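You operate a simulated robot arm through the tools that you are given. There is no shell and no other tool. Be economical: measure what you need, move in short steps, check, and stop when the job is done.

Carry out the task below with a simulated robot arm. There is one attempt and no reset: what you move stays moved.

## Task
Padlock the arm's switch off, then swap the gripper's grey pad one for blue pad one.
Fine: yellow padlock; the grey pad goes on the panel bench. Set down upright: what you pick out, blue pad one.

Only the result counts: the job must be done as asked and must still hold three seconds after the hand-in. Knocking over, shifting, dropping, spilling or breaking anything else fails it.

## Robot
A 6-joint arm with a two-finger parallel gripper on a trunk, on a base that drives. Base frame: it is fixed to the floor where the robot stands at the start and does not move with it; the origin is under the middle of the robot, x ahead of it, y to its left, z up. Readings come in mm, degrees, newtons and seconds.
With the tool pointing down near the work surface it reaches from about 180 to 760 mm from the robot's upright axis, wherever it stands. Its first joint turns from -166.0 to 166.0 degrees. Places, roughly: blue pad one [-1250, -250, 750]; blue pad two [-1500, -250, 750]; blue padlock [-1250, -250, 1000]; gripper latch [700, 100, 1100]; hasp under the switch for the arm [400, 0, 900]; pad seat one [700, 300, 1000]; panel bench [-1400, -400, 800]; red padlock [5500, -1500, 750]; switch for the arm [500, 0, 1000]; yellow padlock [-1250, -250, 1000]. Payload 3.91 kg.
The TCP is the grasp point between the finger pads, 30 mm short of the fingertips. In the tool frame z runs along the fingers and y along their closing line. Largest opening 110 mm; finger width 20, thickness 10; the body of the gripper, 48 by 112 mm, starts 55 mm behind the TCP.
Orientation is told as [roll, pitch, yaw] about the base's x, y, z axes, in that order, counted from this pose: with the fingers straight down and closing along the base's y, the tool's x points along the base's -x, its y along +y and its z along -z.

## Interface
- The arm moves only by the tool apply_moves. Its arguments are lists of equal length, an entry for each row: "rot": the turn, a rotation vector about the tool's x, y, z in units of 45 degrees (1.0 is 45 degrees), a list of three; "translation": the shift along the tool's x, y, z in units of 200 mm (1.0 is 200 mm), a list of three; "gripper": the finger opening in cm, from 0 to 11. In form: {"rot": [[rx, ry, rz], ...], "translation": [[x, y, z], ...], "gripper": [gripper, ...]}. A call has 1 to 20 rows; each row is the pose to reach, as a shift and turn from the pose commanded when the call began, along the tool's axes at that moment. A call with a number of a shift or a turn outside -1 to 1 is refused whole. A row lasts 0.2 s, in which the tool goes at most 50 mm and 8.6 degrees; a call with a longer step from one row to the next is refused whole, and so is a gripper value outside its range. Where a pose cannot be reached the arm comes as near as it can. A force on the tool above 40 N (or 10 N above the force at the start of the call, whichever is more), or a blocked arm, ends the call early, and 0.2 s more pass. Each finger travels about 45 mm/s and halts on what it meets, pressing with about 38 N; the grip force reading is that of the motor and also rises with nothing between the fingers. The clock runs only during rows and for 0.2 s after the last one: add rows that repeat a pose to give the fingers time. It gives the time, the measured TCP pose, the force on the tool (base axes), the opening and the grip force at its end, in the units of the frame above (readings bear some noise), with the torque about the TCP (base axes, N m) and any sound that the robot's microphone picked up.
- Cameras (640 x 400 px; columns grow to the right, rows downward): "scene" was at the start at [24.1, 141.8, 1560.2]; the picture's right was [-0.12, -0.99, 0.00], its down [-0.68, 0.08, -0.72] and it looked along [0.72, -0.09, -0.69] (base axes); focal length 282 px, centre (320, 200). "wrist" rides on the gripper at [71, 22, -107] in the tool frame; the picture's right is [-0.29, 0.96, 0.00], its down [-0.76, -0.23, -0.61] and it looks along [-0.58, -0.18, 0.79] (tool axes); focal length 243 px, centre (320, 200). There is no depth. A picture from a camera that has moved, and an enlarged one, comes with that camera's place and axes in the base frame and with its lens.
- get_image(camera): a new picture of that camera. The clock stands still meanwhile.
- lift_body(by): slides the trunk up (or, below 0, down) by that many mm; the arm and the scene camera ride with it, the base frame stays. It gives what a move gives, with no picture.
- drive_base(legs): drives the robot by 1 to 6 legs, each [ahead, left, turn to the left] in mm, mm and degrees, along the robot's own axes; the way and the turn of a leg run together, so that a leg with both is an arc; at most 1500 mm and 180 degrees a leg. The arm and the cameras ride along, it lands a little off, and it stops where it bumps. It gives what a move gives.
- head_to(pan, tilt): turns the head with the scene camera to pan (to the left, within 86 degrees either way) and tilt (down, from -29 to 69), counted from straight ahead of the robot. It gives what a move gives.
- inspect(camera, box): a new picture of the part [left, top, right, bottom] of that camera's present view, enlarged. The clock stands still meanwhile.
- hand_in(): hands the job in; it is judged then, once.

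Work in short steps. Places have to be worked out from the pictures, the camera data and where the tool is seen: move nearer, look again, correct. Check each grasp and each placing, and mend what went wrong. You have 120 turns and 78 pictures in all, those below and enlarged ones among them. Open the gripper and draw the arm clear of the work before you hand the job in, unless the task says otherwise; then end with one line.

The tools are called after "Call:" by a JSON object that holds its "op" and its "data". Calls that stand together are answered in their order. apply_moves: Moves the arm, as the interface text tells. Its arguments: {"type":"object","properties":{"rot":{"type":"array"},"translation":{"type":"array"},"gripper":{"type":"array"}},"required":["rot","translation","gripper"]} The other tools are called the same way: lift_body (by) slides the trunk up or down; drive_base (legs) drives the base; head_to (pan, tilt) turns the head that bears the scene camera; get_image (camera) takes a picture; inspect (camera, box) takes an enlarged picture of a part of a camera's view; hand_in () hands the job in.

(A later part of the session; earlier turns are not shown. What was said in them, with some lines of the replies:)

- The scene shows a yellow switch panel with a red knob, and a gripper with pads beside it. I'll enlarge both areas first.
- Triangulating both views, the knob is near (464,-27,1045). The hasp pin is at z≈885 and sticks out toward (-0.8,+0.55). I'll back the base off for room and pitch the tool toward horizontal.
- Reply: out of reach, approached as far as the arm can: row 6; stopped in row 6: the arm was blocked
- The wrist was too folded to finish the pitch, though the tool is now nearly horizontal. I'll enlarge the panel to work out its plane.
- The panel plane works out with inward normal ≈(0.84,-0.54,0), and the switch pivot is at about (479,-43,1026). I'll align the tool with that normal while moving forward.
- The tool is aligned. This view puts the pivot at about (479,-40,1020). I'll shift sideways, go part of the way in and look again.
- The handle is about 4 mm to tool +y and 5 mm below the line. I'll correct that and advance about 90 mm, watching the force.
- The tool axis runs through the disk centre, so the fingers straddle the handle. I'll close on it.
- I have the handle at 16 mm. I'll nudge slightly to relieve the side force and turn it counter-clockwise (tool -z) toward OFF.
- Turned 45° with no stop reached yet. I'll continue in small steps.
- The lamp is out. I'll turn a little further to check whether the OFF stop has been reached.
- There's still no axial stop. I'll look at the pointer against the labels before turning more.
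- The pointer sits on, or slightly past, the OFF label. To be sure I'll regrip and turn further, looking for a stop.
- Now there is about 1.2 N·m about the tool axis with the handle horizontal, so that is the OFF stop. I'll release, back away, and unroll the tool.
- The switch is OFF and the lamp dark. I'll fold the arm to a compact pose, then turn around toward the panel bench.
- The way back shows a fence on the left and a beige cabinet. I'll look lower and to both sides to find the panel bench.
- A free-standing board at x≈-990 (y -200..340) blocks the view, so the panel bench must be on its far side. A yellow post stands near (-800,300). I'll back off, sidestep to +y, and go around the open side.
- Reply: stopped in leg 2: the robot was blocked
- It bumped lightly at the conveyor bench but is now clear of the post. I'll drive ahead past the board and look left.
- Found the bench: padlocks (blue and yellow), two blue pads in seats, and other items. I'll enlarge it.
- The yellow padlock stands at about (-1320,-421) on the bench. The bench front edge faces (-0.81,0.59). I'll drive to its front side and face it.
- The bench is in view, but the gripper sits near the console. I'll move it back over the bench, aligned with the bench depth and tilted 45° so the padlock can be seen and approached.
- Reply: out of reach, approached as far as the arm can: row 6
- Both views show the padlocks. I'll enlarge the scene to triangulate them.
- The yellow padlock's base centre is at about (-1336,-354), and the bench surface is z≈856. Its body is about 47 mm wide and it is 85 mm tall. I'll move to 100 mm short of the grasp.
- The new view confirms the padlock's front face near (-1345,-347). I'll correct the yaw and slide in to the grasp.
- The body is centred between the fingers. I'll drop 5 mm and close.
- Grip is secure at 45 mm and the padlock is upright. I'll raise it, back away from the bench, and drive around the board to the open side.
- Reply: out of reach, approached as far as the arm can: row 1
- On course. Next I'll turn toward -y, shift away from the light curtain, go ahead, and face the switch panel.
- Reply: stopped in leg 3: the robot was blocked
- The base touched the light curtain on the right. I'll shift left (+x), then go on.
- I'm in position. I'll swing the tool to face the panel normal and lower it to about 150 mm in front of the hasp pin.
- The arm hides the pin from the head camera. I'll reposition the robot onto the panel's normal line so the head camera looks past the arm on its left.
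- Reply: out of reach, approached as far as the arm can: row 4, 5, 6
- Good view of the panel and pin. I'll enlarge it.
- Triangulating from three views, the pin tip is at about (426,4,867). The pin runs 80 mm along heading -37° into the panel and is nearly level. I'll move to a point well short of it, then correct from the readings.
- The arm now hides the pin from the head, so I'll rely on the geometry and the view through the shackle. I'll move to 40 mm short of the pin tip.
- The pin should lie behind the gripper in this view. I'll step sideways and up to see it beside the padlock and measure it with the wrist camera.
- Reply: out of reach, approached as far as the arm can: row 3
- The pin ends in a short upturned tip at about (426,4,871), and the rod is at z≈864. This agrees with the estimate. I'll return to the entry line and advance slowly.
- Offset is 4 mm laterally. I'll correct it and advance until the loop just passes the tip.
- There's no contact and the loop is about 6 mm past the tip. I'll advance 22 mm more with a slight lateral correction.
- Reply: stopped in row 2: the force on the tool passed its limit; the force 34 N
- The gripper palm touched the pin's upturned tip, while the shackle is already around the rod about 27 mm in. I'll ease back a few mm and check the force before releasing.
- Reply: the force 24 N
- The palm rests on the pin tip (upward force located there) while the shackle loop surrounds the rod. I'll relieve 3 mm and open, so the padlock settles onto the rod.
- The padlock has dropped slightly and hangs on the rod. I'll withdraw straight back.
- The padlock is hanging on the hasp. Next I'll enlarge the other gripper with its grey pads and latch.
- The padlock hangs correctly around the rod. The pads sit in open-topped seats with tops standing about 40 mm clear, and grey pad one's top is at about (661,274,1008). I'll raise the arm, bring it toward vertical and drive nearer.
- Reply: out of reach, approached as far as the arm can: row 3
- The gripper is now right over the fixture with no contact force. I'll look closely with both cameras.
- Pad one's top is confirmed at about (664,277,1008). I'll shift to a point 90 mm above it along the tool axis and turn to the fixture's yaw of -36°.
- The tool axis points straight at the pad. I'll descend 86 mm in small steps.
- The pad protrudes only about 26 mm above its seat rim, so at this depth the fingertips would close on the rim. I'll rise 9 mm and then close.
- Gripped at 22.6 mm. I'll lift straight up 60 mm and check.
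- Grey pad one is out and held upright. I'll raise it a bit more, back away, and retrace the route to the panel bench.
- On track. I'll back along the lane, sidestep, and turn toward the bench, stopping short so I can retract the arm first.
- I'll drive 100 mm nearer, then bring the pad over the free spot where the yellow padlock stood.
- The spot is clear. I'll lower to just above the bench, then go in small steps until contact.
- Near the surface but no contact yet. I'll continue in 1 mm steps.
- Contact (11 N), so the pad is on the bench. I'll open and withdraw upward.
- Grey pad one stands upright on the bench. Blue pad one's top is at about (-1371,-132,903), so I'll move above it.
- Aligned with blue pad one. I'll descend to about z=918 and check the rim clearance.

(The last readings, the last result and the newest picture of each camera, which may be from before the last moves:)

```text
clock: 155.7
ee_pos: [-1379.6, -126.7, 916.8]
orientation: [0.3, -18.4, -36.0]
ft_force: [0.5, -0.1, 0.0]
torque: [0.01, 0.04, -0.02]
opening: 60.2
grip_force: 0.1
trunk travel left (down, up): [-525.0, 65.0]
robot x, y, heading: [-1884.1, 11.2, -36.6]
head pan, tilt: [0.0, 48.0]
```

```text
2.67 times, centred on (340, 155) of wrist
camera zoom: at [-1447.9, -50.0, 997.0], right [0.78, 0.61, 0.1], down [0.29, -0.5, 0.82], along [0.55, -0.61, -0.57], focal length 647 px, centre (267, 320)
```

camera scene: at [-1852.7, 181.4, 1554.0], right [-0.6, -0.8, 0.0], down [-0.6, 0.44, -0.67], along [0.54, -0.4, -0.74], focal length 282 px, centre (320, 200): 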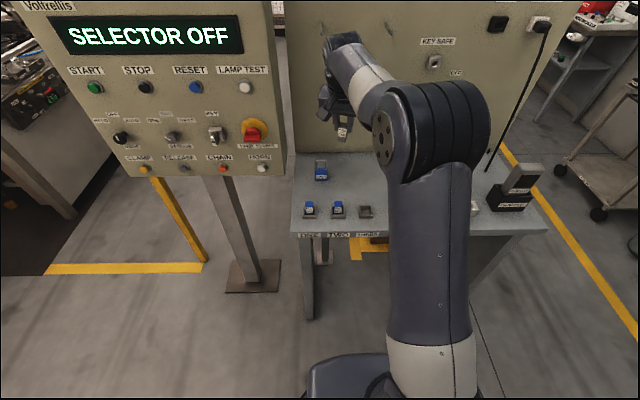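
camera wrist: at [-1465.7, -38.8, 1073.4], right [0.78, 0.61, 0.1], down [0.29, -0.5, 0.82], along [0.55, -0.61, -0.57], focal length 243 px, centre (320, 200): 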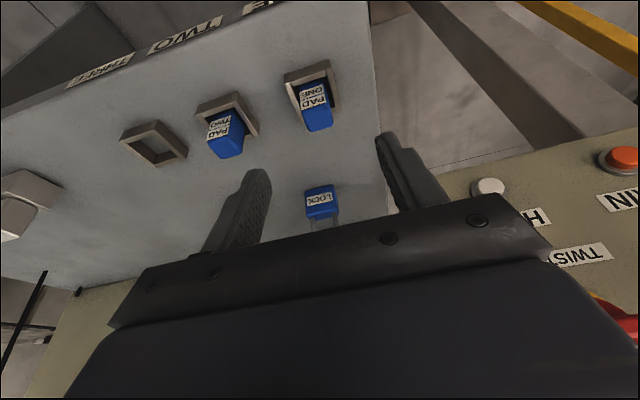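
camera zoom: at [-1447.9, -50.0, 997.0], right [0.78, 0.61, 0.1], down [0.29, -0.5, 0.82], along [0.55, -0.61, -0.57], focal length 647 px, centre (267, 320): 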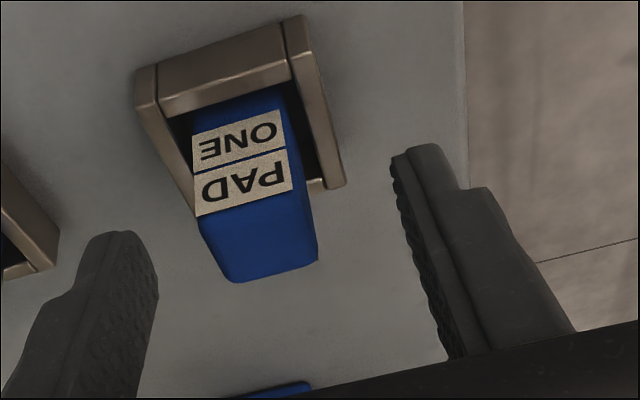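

The rim is well below the fingertips. I'll drop 4 mm to match the grey pad's grip height and close.

Call:
{"op": "apply_moves", "data": {"rot": [[0, 0, 0], [0, 0, 0], [0, 0, 0], [0, 0, 0], [0, 0, 0], [0, 0, 0]], "translation": [[0.006, -0.006, 0.019], [0.006, -0.006, 0.019], [0.006, -0.006, 0.019], [0.006, -0.006, 0.019], [0.006, -0.006, 0.019], [0.006, -0.006, 0.019]], "gripper": [6, 4.5, 3, 2, 1, 1]}}

Call:
{"op": "apply_moves", "data": {"rot": [[0, 0, 0], [0, 0, 0], [0, 0, 0], [0, 0, 0], [0, 0, 0]], "translation": [[-0.016, 0, -0.047], [-0.04, 0, -0.12], [-0.08, 0, -0.24], [-0.12, 0, -0.36], [-0.16, 0, -0.475]], "gripper": [1, 1, 1, 1, 1]}}

Call:
{"op": "get_image", "data": {"camera": "wrist"}}

```text
clock: 157.1
ee_pos: [-1380.5, -127.6, 914.1]
orientation: [0.4, -18.4, -36.1]
ft_force: [0.4, 0.3, -0.3]
torque: [0.0, 0.01, 0.01]
opening: 22.8
grip_force: 37.9
trunk travel left (down, up): [-525.0, 65.0]
robot x, y, heading: [-1878.5, 14.6, -36.7]
head pan, tilt: [0.0, 48.0]
```

```text
clock: 158.3
ee_pos: [-1379.3, -127.9, 1013.1]
orientation: [0.4, -18.4, -36.2]
ft_force: [0.4, 0.4, -0.1]
torque: [-0.02, -0.02, 0.02]
opening: 22.5
grip_force: 38.3
trunk travel left (down, up): [-525.0, 65.0]
robot x, y, heading: [-1883.5, 11.1, -36.7]
head pan, tilt: [0.0, 48.0]
```

```text
13 pictures are left
camera wrist: at [-1449.4, -51.9, 1093.4], right [0.78, 0.61, 0.1], down [0.29, -0.5, 0.82], along [0.55, -0.61, -0.57], focal length 243 px, centre (320, 200)
```

wrist: 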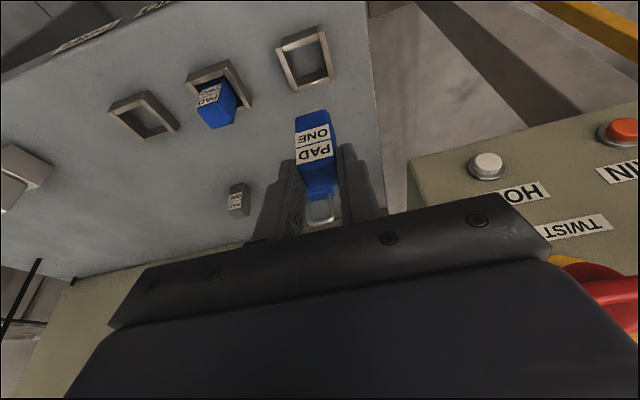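

Blue pad one is held upright with the same relation to the tool as the grey one. I'll raise it, back away, and retrace the route to the fixture.

Call:
{"op": "apply_moves", "data": {"rot": [[0, 0, 0], [0, 0, 0], [0, 0, 0]], "translation": [[-0.06, 0, -0.19], [-0.13, 0, -0.38], [-0.19, 0, -0.57]], "gripper": [1, 1, 1]}}

Call:
{"op": "drive_base", "data": {"legs": [[-320, 0, 0], [0, 0, 36.7], [0, 690, 0], [1490, 0, 0]]}}

```text
clock: 159.1
ee_pos: [-1380.4, -127.8, 1135.1]
orientation: [0.4, -18.3, -36.2]
ft_force: [-0.4, 0.7, 0.7]
torque: [0.01, -0.03, 0.02]
opening: 22.7
grip_force: 37.9
trunk travel left (down, up): [-525.0, 65.0]
robot x, y, heading: [-1878.9, 10.0, -36.7]
head pan, tilt: [0.0, 48.0]
```

```text
clock: 173.3
ee_pos: [-150.9, 1071.4, 1134.8]
orientation: [0.4, -18.4, 0.7]
ft_force: [-0.2, -0.3, 0.0]
torque: [-0.01, -0.03, 0.0]
opening: 22.7
grip_force: 38.4
trunk travel left (down, up): [-525.0, 65.0]
robot x, y, heading: [-636.1, 884.7, -0.0]
head pan, tilt: [0.0, 48.0]
```

Next I'll sidestep, turn to -20.7°, and drive to just short of the earlier working spot.

Call:
{"op": "drive_base", "data": {"legs": [[0, -225, 0], [0, 0, -20.7], [660, 0, 0]]}}

Call:
{"op": "head_to", "data": {"pan": 5, "tilt": 42}}

Call:
{"op": "inspect", "data": {"camera": "scene", "box": [290, 120, 450, 250]}}

```text
clock: 179.3
ee_pos: [509.2, 438.6, 1134.7]
orientation: [0.4, -18.5, -19.9]
ft_force: [-0.7, 0.2, -1.3]
torque: [-0.01, 0.02, -0.01]
opening: 22.8
grip_force: 38.4
trunk travel left (down, up): [-525.0, 65.0]
robot x, y, heading: [-12.1, 432.0, -20.4]
head pan, tilt: [0.0, 48.0]
```

```text
clock: 180.0
ee_pos: [507.8, 438.7, 1134.3]
orientation: [0.3, -18.4, -19.8]
ft_force: [-1.1, -0.5, 0.0]
torque: [0.01, 0.01, 0.04]
opening: 22.7
grip_force: 38.0
trunk travel left (down, up): [-525.0, 65.0]
robot x, y, heading: [-12.3, 433.2, -20.4]
head pan, tilt: [5.0, 42.0]
```

```text
3.08 times, centred on (370, 185) of scene
camera zoom: at [67.9, 573.5, 1562.4], right [-0.27, -0.96, 0.0], down [-0.65, 0.18, -0.74], along [0.72, -0.2, -0.67], focal length 868 px, centre (166, 246)
```

zoom: 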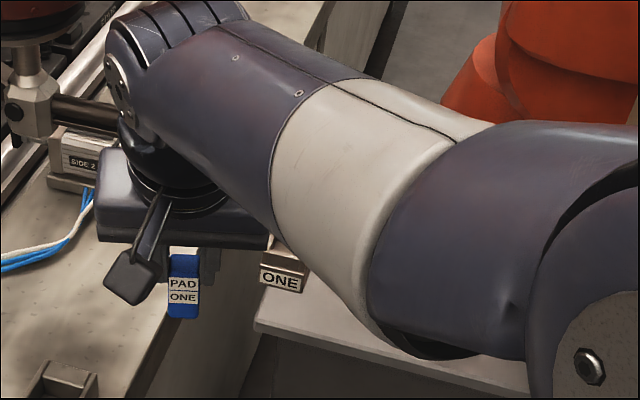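

I'll move the pad to a point in front of and above seat one, turning to the yaw used when picking.

Call:
{"op": "apply_moves", "data": {"rot": [[0.02, 0, 0.07], [0.045, 0, 0.14], [0.07, 0, 0.21], [0.09, 0, 0.28], [0.114, 0, 0.342]], "translation": [[-0.16, -0.09, 0.05], [-0.33, -0.18, 0.1], [-0.5, -0.27, 0.15], [-0.66, -0.36, 0.2], [-0.83, -0.4525, 0.2445]], "gripper": [1, 1, 1, 1, 1]}}

Call:
{"op": "get_image", "data": {"camera": "wrist"}}

```text
clock: 181.2
ee_pos: [640.1, 293.4, 1138.4]
orientation: [0.5, -18.3, -36.1]
ft_force: [0.4, -0.4, -0.9]
torque: [0.01, 0.0, -0.01]
opening: 22.6
grip_force: 38.3
trunk travel left (down, up): [-525.0, 65.0]
robot x, y, heading: [-12.3, 431.7, -20.6]
head pan, tilt: [5.0, 42.0]
```

```text
11 pictures are left
camera wrist: at [570.4, 370.3, 1219.2], right [0.79, 0.61, 0.1], down [0.29, -0.5, 0.81], along [0.55, -0.61, -0.57], focal length 243 px, centre (320, 200)
```

wrist: 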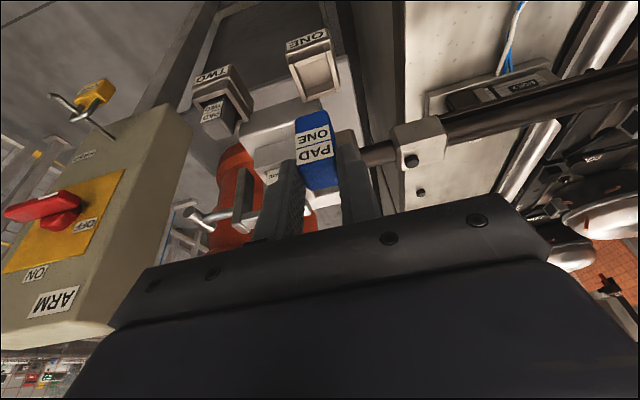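

Next I'll go to the pose directly above the seat (same as the grey pad's lift pose) and compare the views.

Call:
{"op": "apply_moves", "data": {"rot": [[0, 0, 0], [0, 0, 0], [0, 0, 0], [0, 0, 0]], "translation": [[-0.0325, 0.0077, 0.08], [-0.0325, 0.0077, 0.16], [-0.0325, 0.0077, 0.25], [-0.0325, 0.0077, 0.325]], "gripper": [1, 1, 1, 1]}}

Call:
{"op": "get_image", "data": {"camera": "wrist"}}

```text
clock: 182.2
ee_pos: [662.9, 280.4, 1080.2]
orientation: [0.4, -18.4, -36.2]
ft_force: [0.4, 0.2, -0.6]
torque: [0.03, -0.01, -0.03]
opening: 22.7
grip_force: 38.4
trunk travel left (down, up): [-525.0, 65.0]
robot x, y, heading: [-11.2, 429.9, -20.4]
head pan, tilt: [5.0, 42.0]
```

```text
10 pictures are left
camera wrist: at [593.8, 357.2, 1160.4], right [0.79, 0.61, 0.1], down [0.29, -0.5, 0.81], along [0.55, -0.61, -0.57], focal length 243 px, centre (320, 200)
```

wrist: 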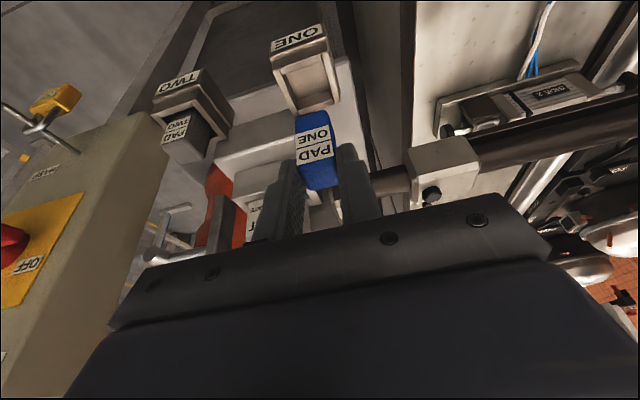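

The view matches except for about 2 mm laterally. I'll correct that and lower to just above the rim.

Call:
{"op": "apply_moves", "data": {"rot": [[0, 0, 0], [0, 0, 0], [0, 0, 0]], "translation": [[0.02, -0.01, 0.06], [0.045, -0.01, 0.13], [0.063, -0.01, 0.19]], "gripper": [1, 1, 1]}}

Call:
{"op": "inspect", "data": {"camera": "wrist", "box": [220, 40, 420, 200]}}

```text
clock: 183.0
ee_pos: [662.1, 278.7, 1039.9]
orientation: [0.4, -18.2, -36.0]
ft_force: [-0.4, 0.0, -1.6]
torque: [0.0, -0.02, -0.01]
opening: 22.8
grip_force: 37.9
trunk travel left (down, up): [-525.0, 65.0]
robot x, y, heading: [-11.0, 432.2, -20.4]
head pan, tilt: [5.0, 42.0]
```

```text
2.50 times, centred on (320, 120) of wrist
camera zoom: at [593.3, 355.5, 1120.6], right [0.79, 0.61, 0.1], down [0.29, -0.5, 0.81], along [0.55, -0.61, -0.57], focal length 606 px, centre (320, 400)
```

zoom: 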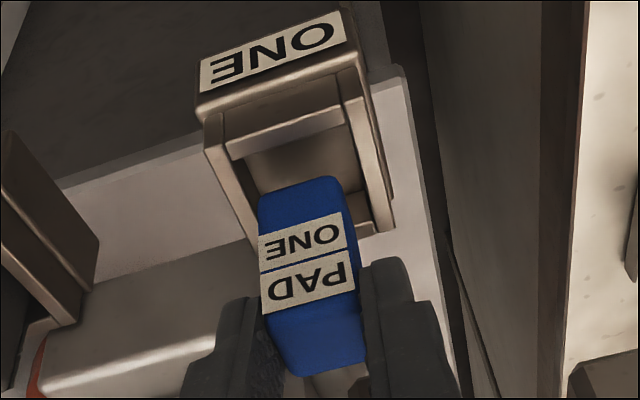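

The pad is aligned with the seat opening and the TCP matches the pick pose. I'll lower into the seat gently.

Call:
{"op": "apply_moves", "data": {"rot": [[0, 0, 0], [0, 0, 0], [0, 0, 0], [0, 0, 0], [0, 0, 0]], "translation": [[0.0047, 0, 0.0142], [0.0094, 0, 0.0285], [0.014, 0, 0.0427], [0.019, 0, 0.057], [0.0236, 0, 0.071]], "gripper": [1, 1, 1, 1, 1]}}

Call:
{"op": "inspect", "data": {"camera": "wrist", "box": [220, 40, 420, 200]}}

```text
clock: 184.2
ee_pos: [661.7, 277.5, 1025.2]
orientation: [0.3, -18.4, -36.2]
ft_force: [-0.2, 0.3, 0.1]
torque: [-0.01, 0.03, 0.0]
opening: 22.7
grip_force: 37.9
trunk travel left (down, up): [-525.0, 65.0]
robot x, y, heading: [-10.2, 434.6, -20.5]
head pan, tilt: [5.0, 42.0]
```

```text
2.50 times, centred on (320, 120) of wrist
camera zoom: at [592.2, 354.9, 1105.5], right [0.79, 0.61, 0.1], down [0.29, -0.5, 0.81], along [0.55, -0.61, -0.57], focal length 606 px, centre (320, 400)
```

zoom: 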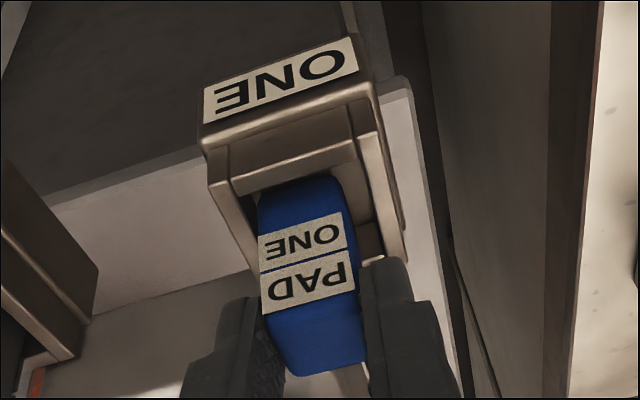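

The pad is entering the seat freely. I'll continue down until it rests.

Call:
{"op": "apply_moves", "data": {"rot": [[0, 0, 0], [0, 0, 0], [0, 0, 0], [0, 0, 0], [0, 0, 0], [0, 0, 0]], "translation": [[0.0025, 0.003, 0.0076], [0.005, 0.003, 0.0152], [0.0075, 0.003, 0.0228], [0.01, 0.003, 0.0304], [0.0125, 0.003, 0.038], [0.0142, 0.003, 0.0427]], "gripper": [1, 1, 1, 1, 1, 1]}}

```text
clock: 185.6
ee_pos: [662.2, 279.0, 1021.3]
orientation: [0.6, -18.8, -36.2]
ft_force: [-2.4, 0.3, 27.9]
torque: [-0.11, 0.07, -0.01]
opening: 22.7
grip_force: 38.1
trunk travel left (down, up): [-525.0, 65.0]
robot x, y, heading: [-12.4, 431.8, -20.5]
head pan, tilt: [5.0, 42.0]
```

Contact at z≈1021 with 28 N. I'll look to see whether it is fully seated.

Call:
{"op": "inspect", "data": {"camera": "wrist", "box": [220, 40, 420, 200]}}

```text
2.50 times, centred on (320, 120) of wrist
camera zoom: at [591.9, 356.1, 1100.3], right [0.78, 0.61, 0.1], down [0.28, -0.5, 0.82], along [0.55, -0.61, -0.57], focal length 606 px, centre (320, 400)
```

zoom: 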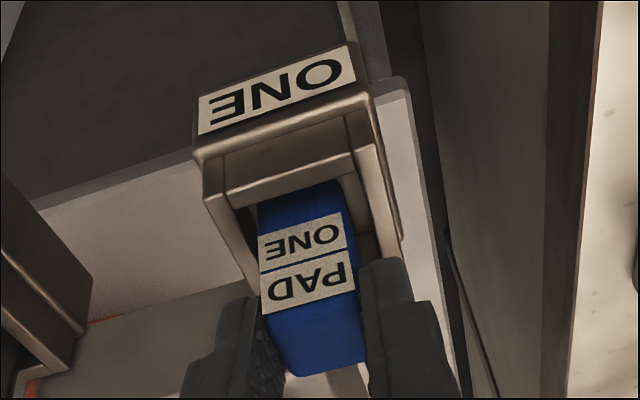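

Consistency check: the bench seats are open frames, so the grip height on the blue pad predicts floor contact at TCP z≈1021, matching the reading. It is seated, so I'll relieve the load, open and withdraw along the tool axis.

Call:
{"op": "apply_moves", "data": {"rot": [[0, 0, 0], [0, 0, 0], [0, 0, 0], [0, 0, 0], [0, 0, 0], [0, 0, 0], [0, 0, 0], [0, 0, 0]], "translation": [[-0.006, 0, -0.018], [-0.006, 0, -0.018], [-0.006, 0, -0.018], [-0.006, 0, -0.018], [-0.006, 0, -0.08], [-0.006, 0, -0.2], [-0.006, 0, -0.35], [-0.006, 0, -0.5]], "gripper": [1, 2.6, 4, 5.5, 6, 6, 6, 6]}}

Call:
{"op": "get_image", "data": {"camera": "wrist"}}

```text
clock: 187.4
ee_pos: [636.4, 297.5, 1111.5]
orientation: [0.3, -18.4, -36.2]
ft_force: [-0.7, -0.4, -0.2]
torque: [0.0, 0.02, 0.0]
opening: 60.0
grip_force: 0.0
trunk travel left (down, up): [-525.0, 65.0]
robot x, y, heading: [-13.4, 432.5, -20.5]
head pan, tilt: [5.0, 42.0]
```

```text
6 pictures are left
camera wrist: at [567.1, 373.8, 1192.2], right [0.79, 0.61, 0.1], down [0.29, -0.5, 0.81], along [0.55, -0.61, -0.57], focal length 243 px, centre (320, 200)
```

wrist: 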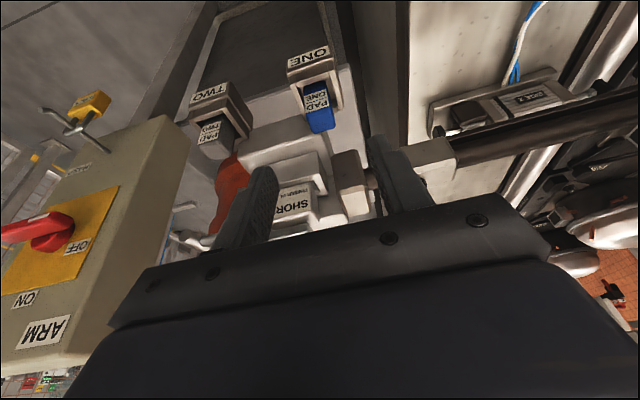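

Blue pad one sits in seat one, the padlock hangs, and the switch shows OFF. I'll draw clear and take a last check.

Call:
{"op": "drive_base", "data": {"legs": [[-250, 0, 0]]}}

Call:
{"op": "get_image", "data": {"camera": "scene"}}

Call:
{"op": "inspect", "data": {"camera": "wrist", "box": [20, 20, 420, 240]}}

```text
clock: 189.2
ee_pos: [405.7, 382.4, 1111.8]
orientation: [0.5, -18.4, -36.3]
ft_force: [0.2, -0.4, 0.3]
torque: [0.01, 0.01, 0.02]
opening: 59.8
grip_force: 0.0
trunk travel left (down, up): [-525.0, 65.0]
robot x, y, heading: [-243.0, 520.1, -20.4]
head pan, tilt: [5.0, 42.0]
```

```text
5 pictures are left
camera scene: at [-162.2, 659.6, 1562.5], right [-0.27, -0.96, 0.0], down [-0.64, 0.18, -0.74], along [0.72, -0.2, -0.67], focal length 282 px, centre (320, 200)
```

scene: 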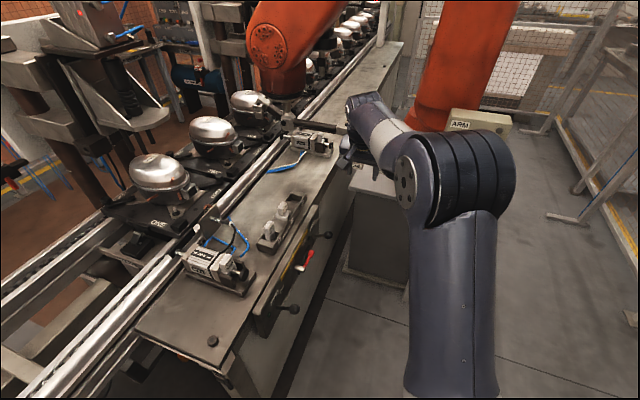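

```text
1.60 times, centred on (220, 130) of wrist
camera zoom: at [336.9, 459.0, 1191.9], right [0.79, 0.61, 0.1], down [0.29, -0.5, 0.81], along [0.55, -0.61, -0.57], focal length 388 px, centre (480, 312)
```

zoom: 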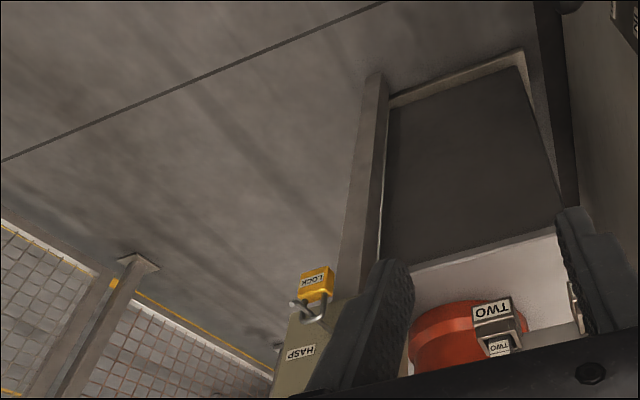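

Everything is in place, and the arm is clear with the gripper open. I'll hand the job in.

Call:
{"op": "hand_in", "data": {}}

```text
The job is handed in.
```

The arm's switch is off and locked with the yellow padlock. Blue pad one is upright in the gripper's seat one, and grey pad one stands upright on the panel bench. On the way round, the base bumped the conveyor bench once and the light curtain once. I saw nothing moved, but I didn't inspect either spot closely.
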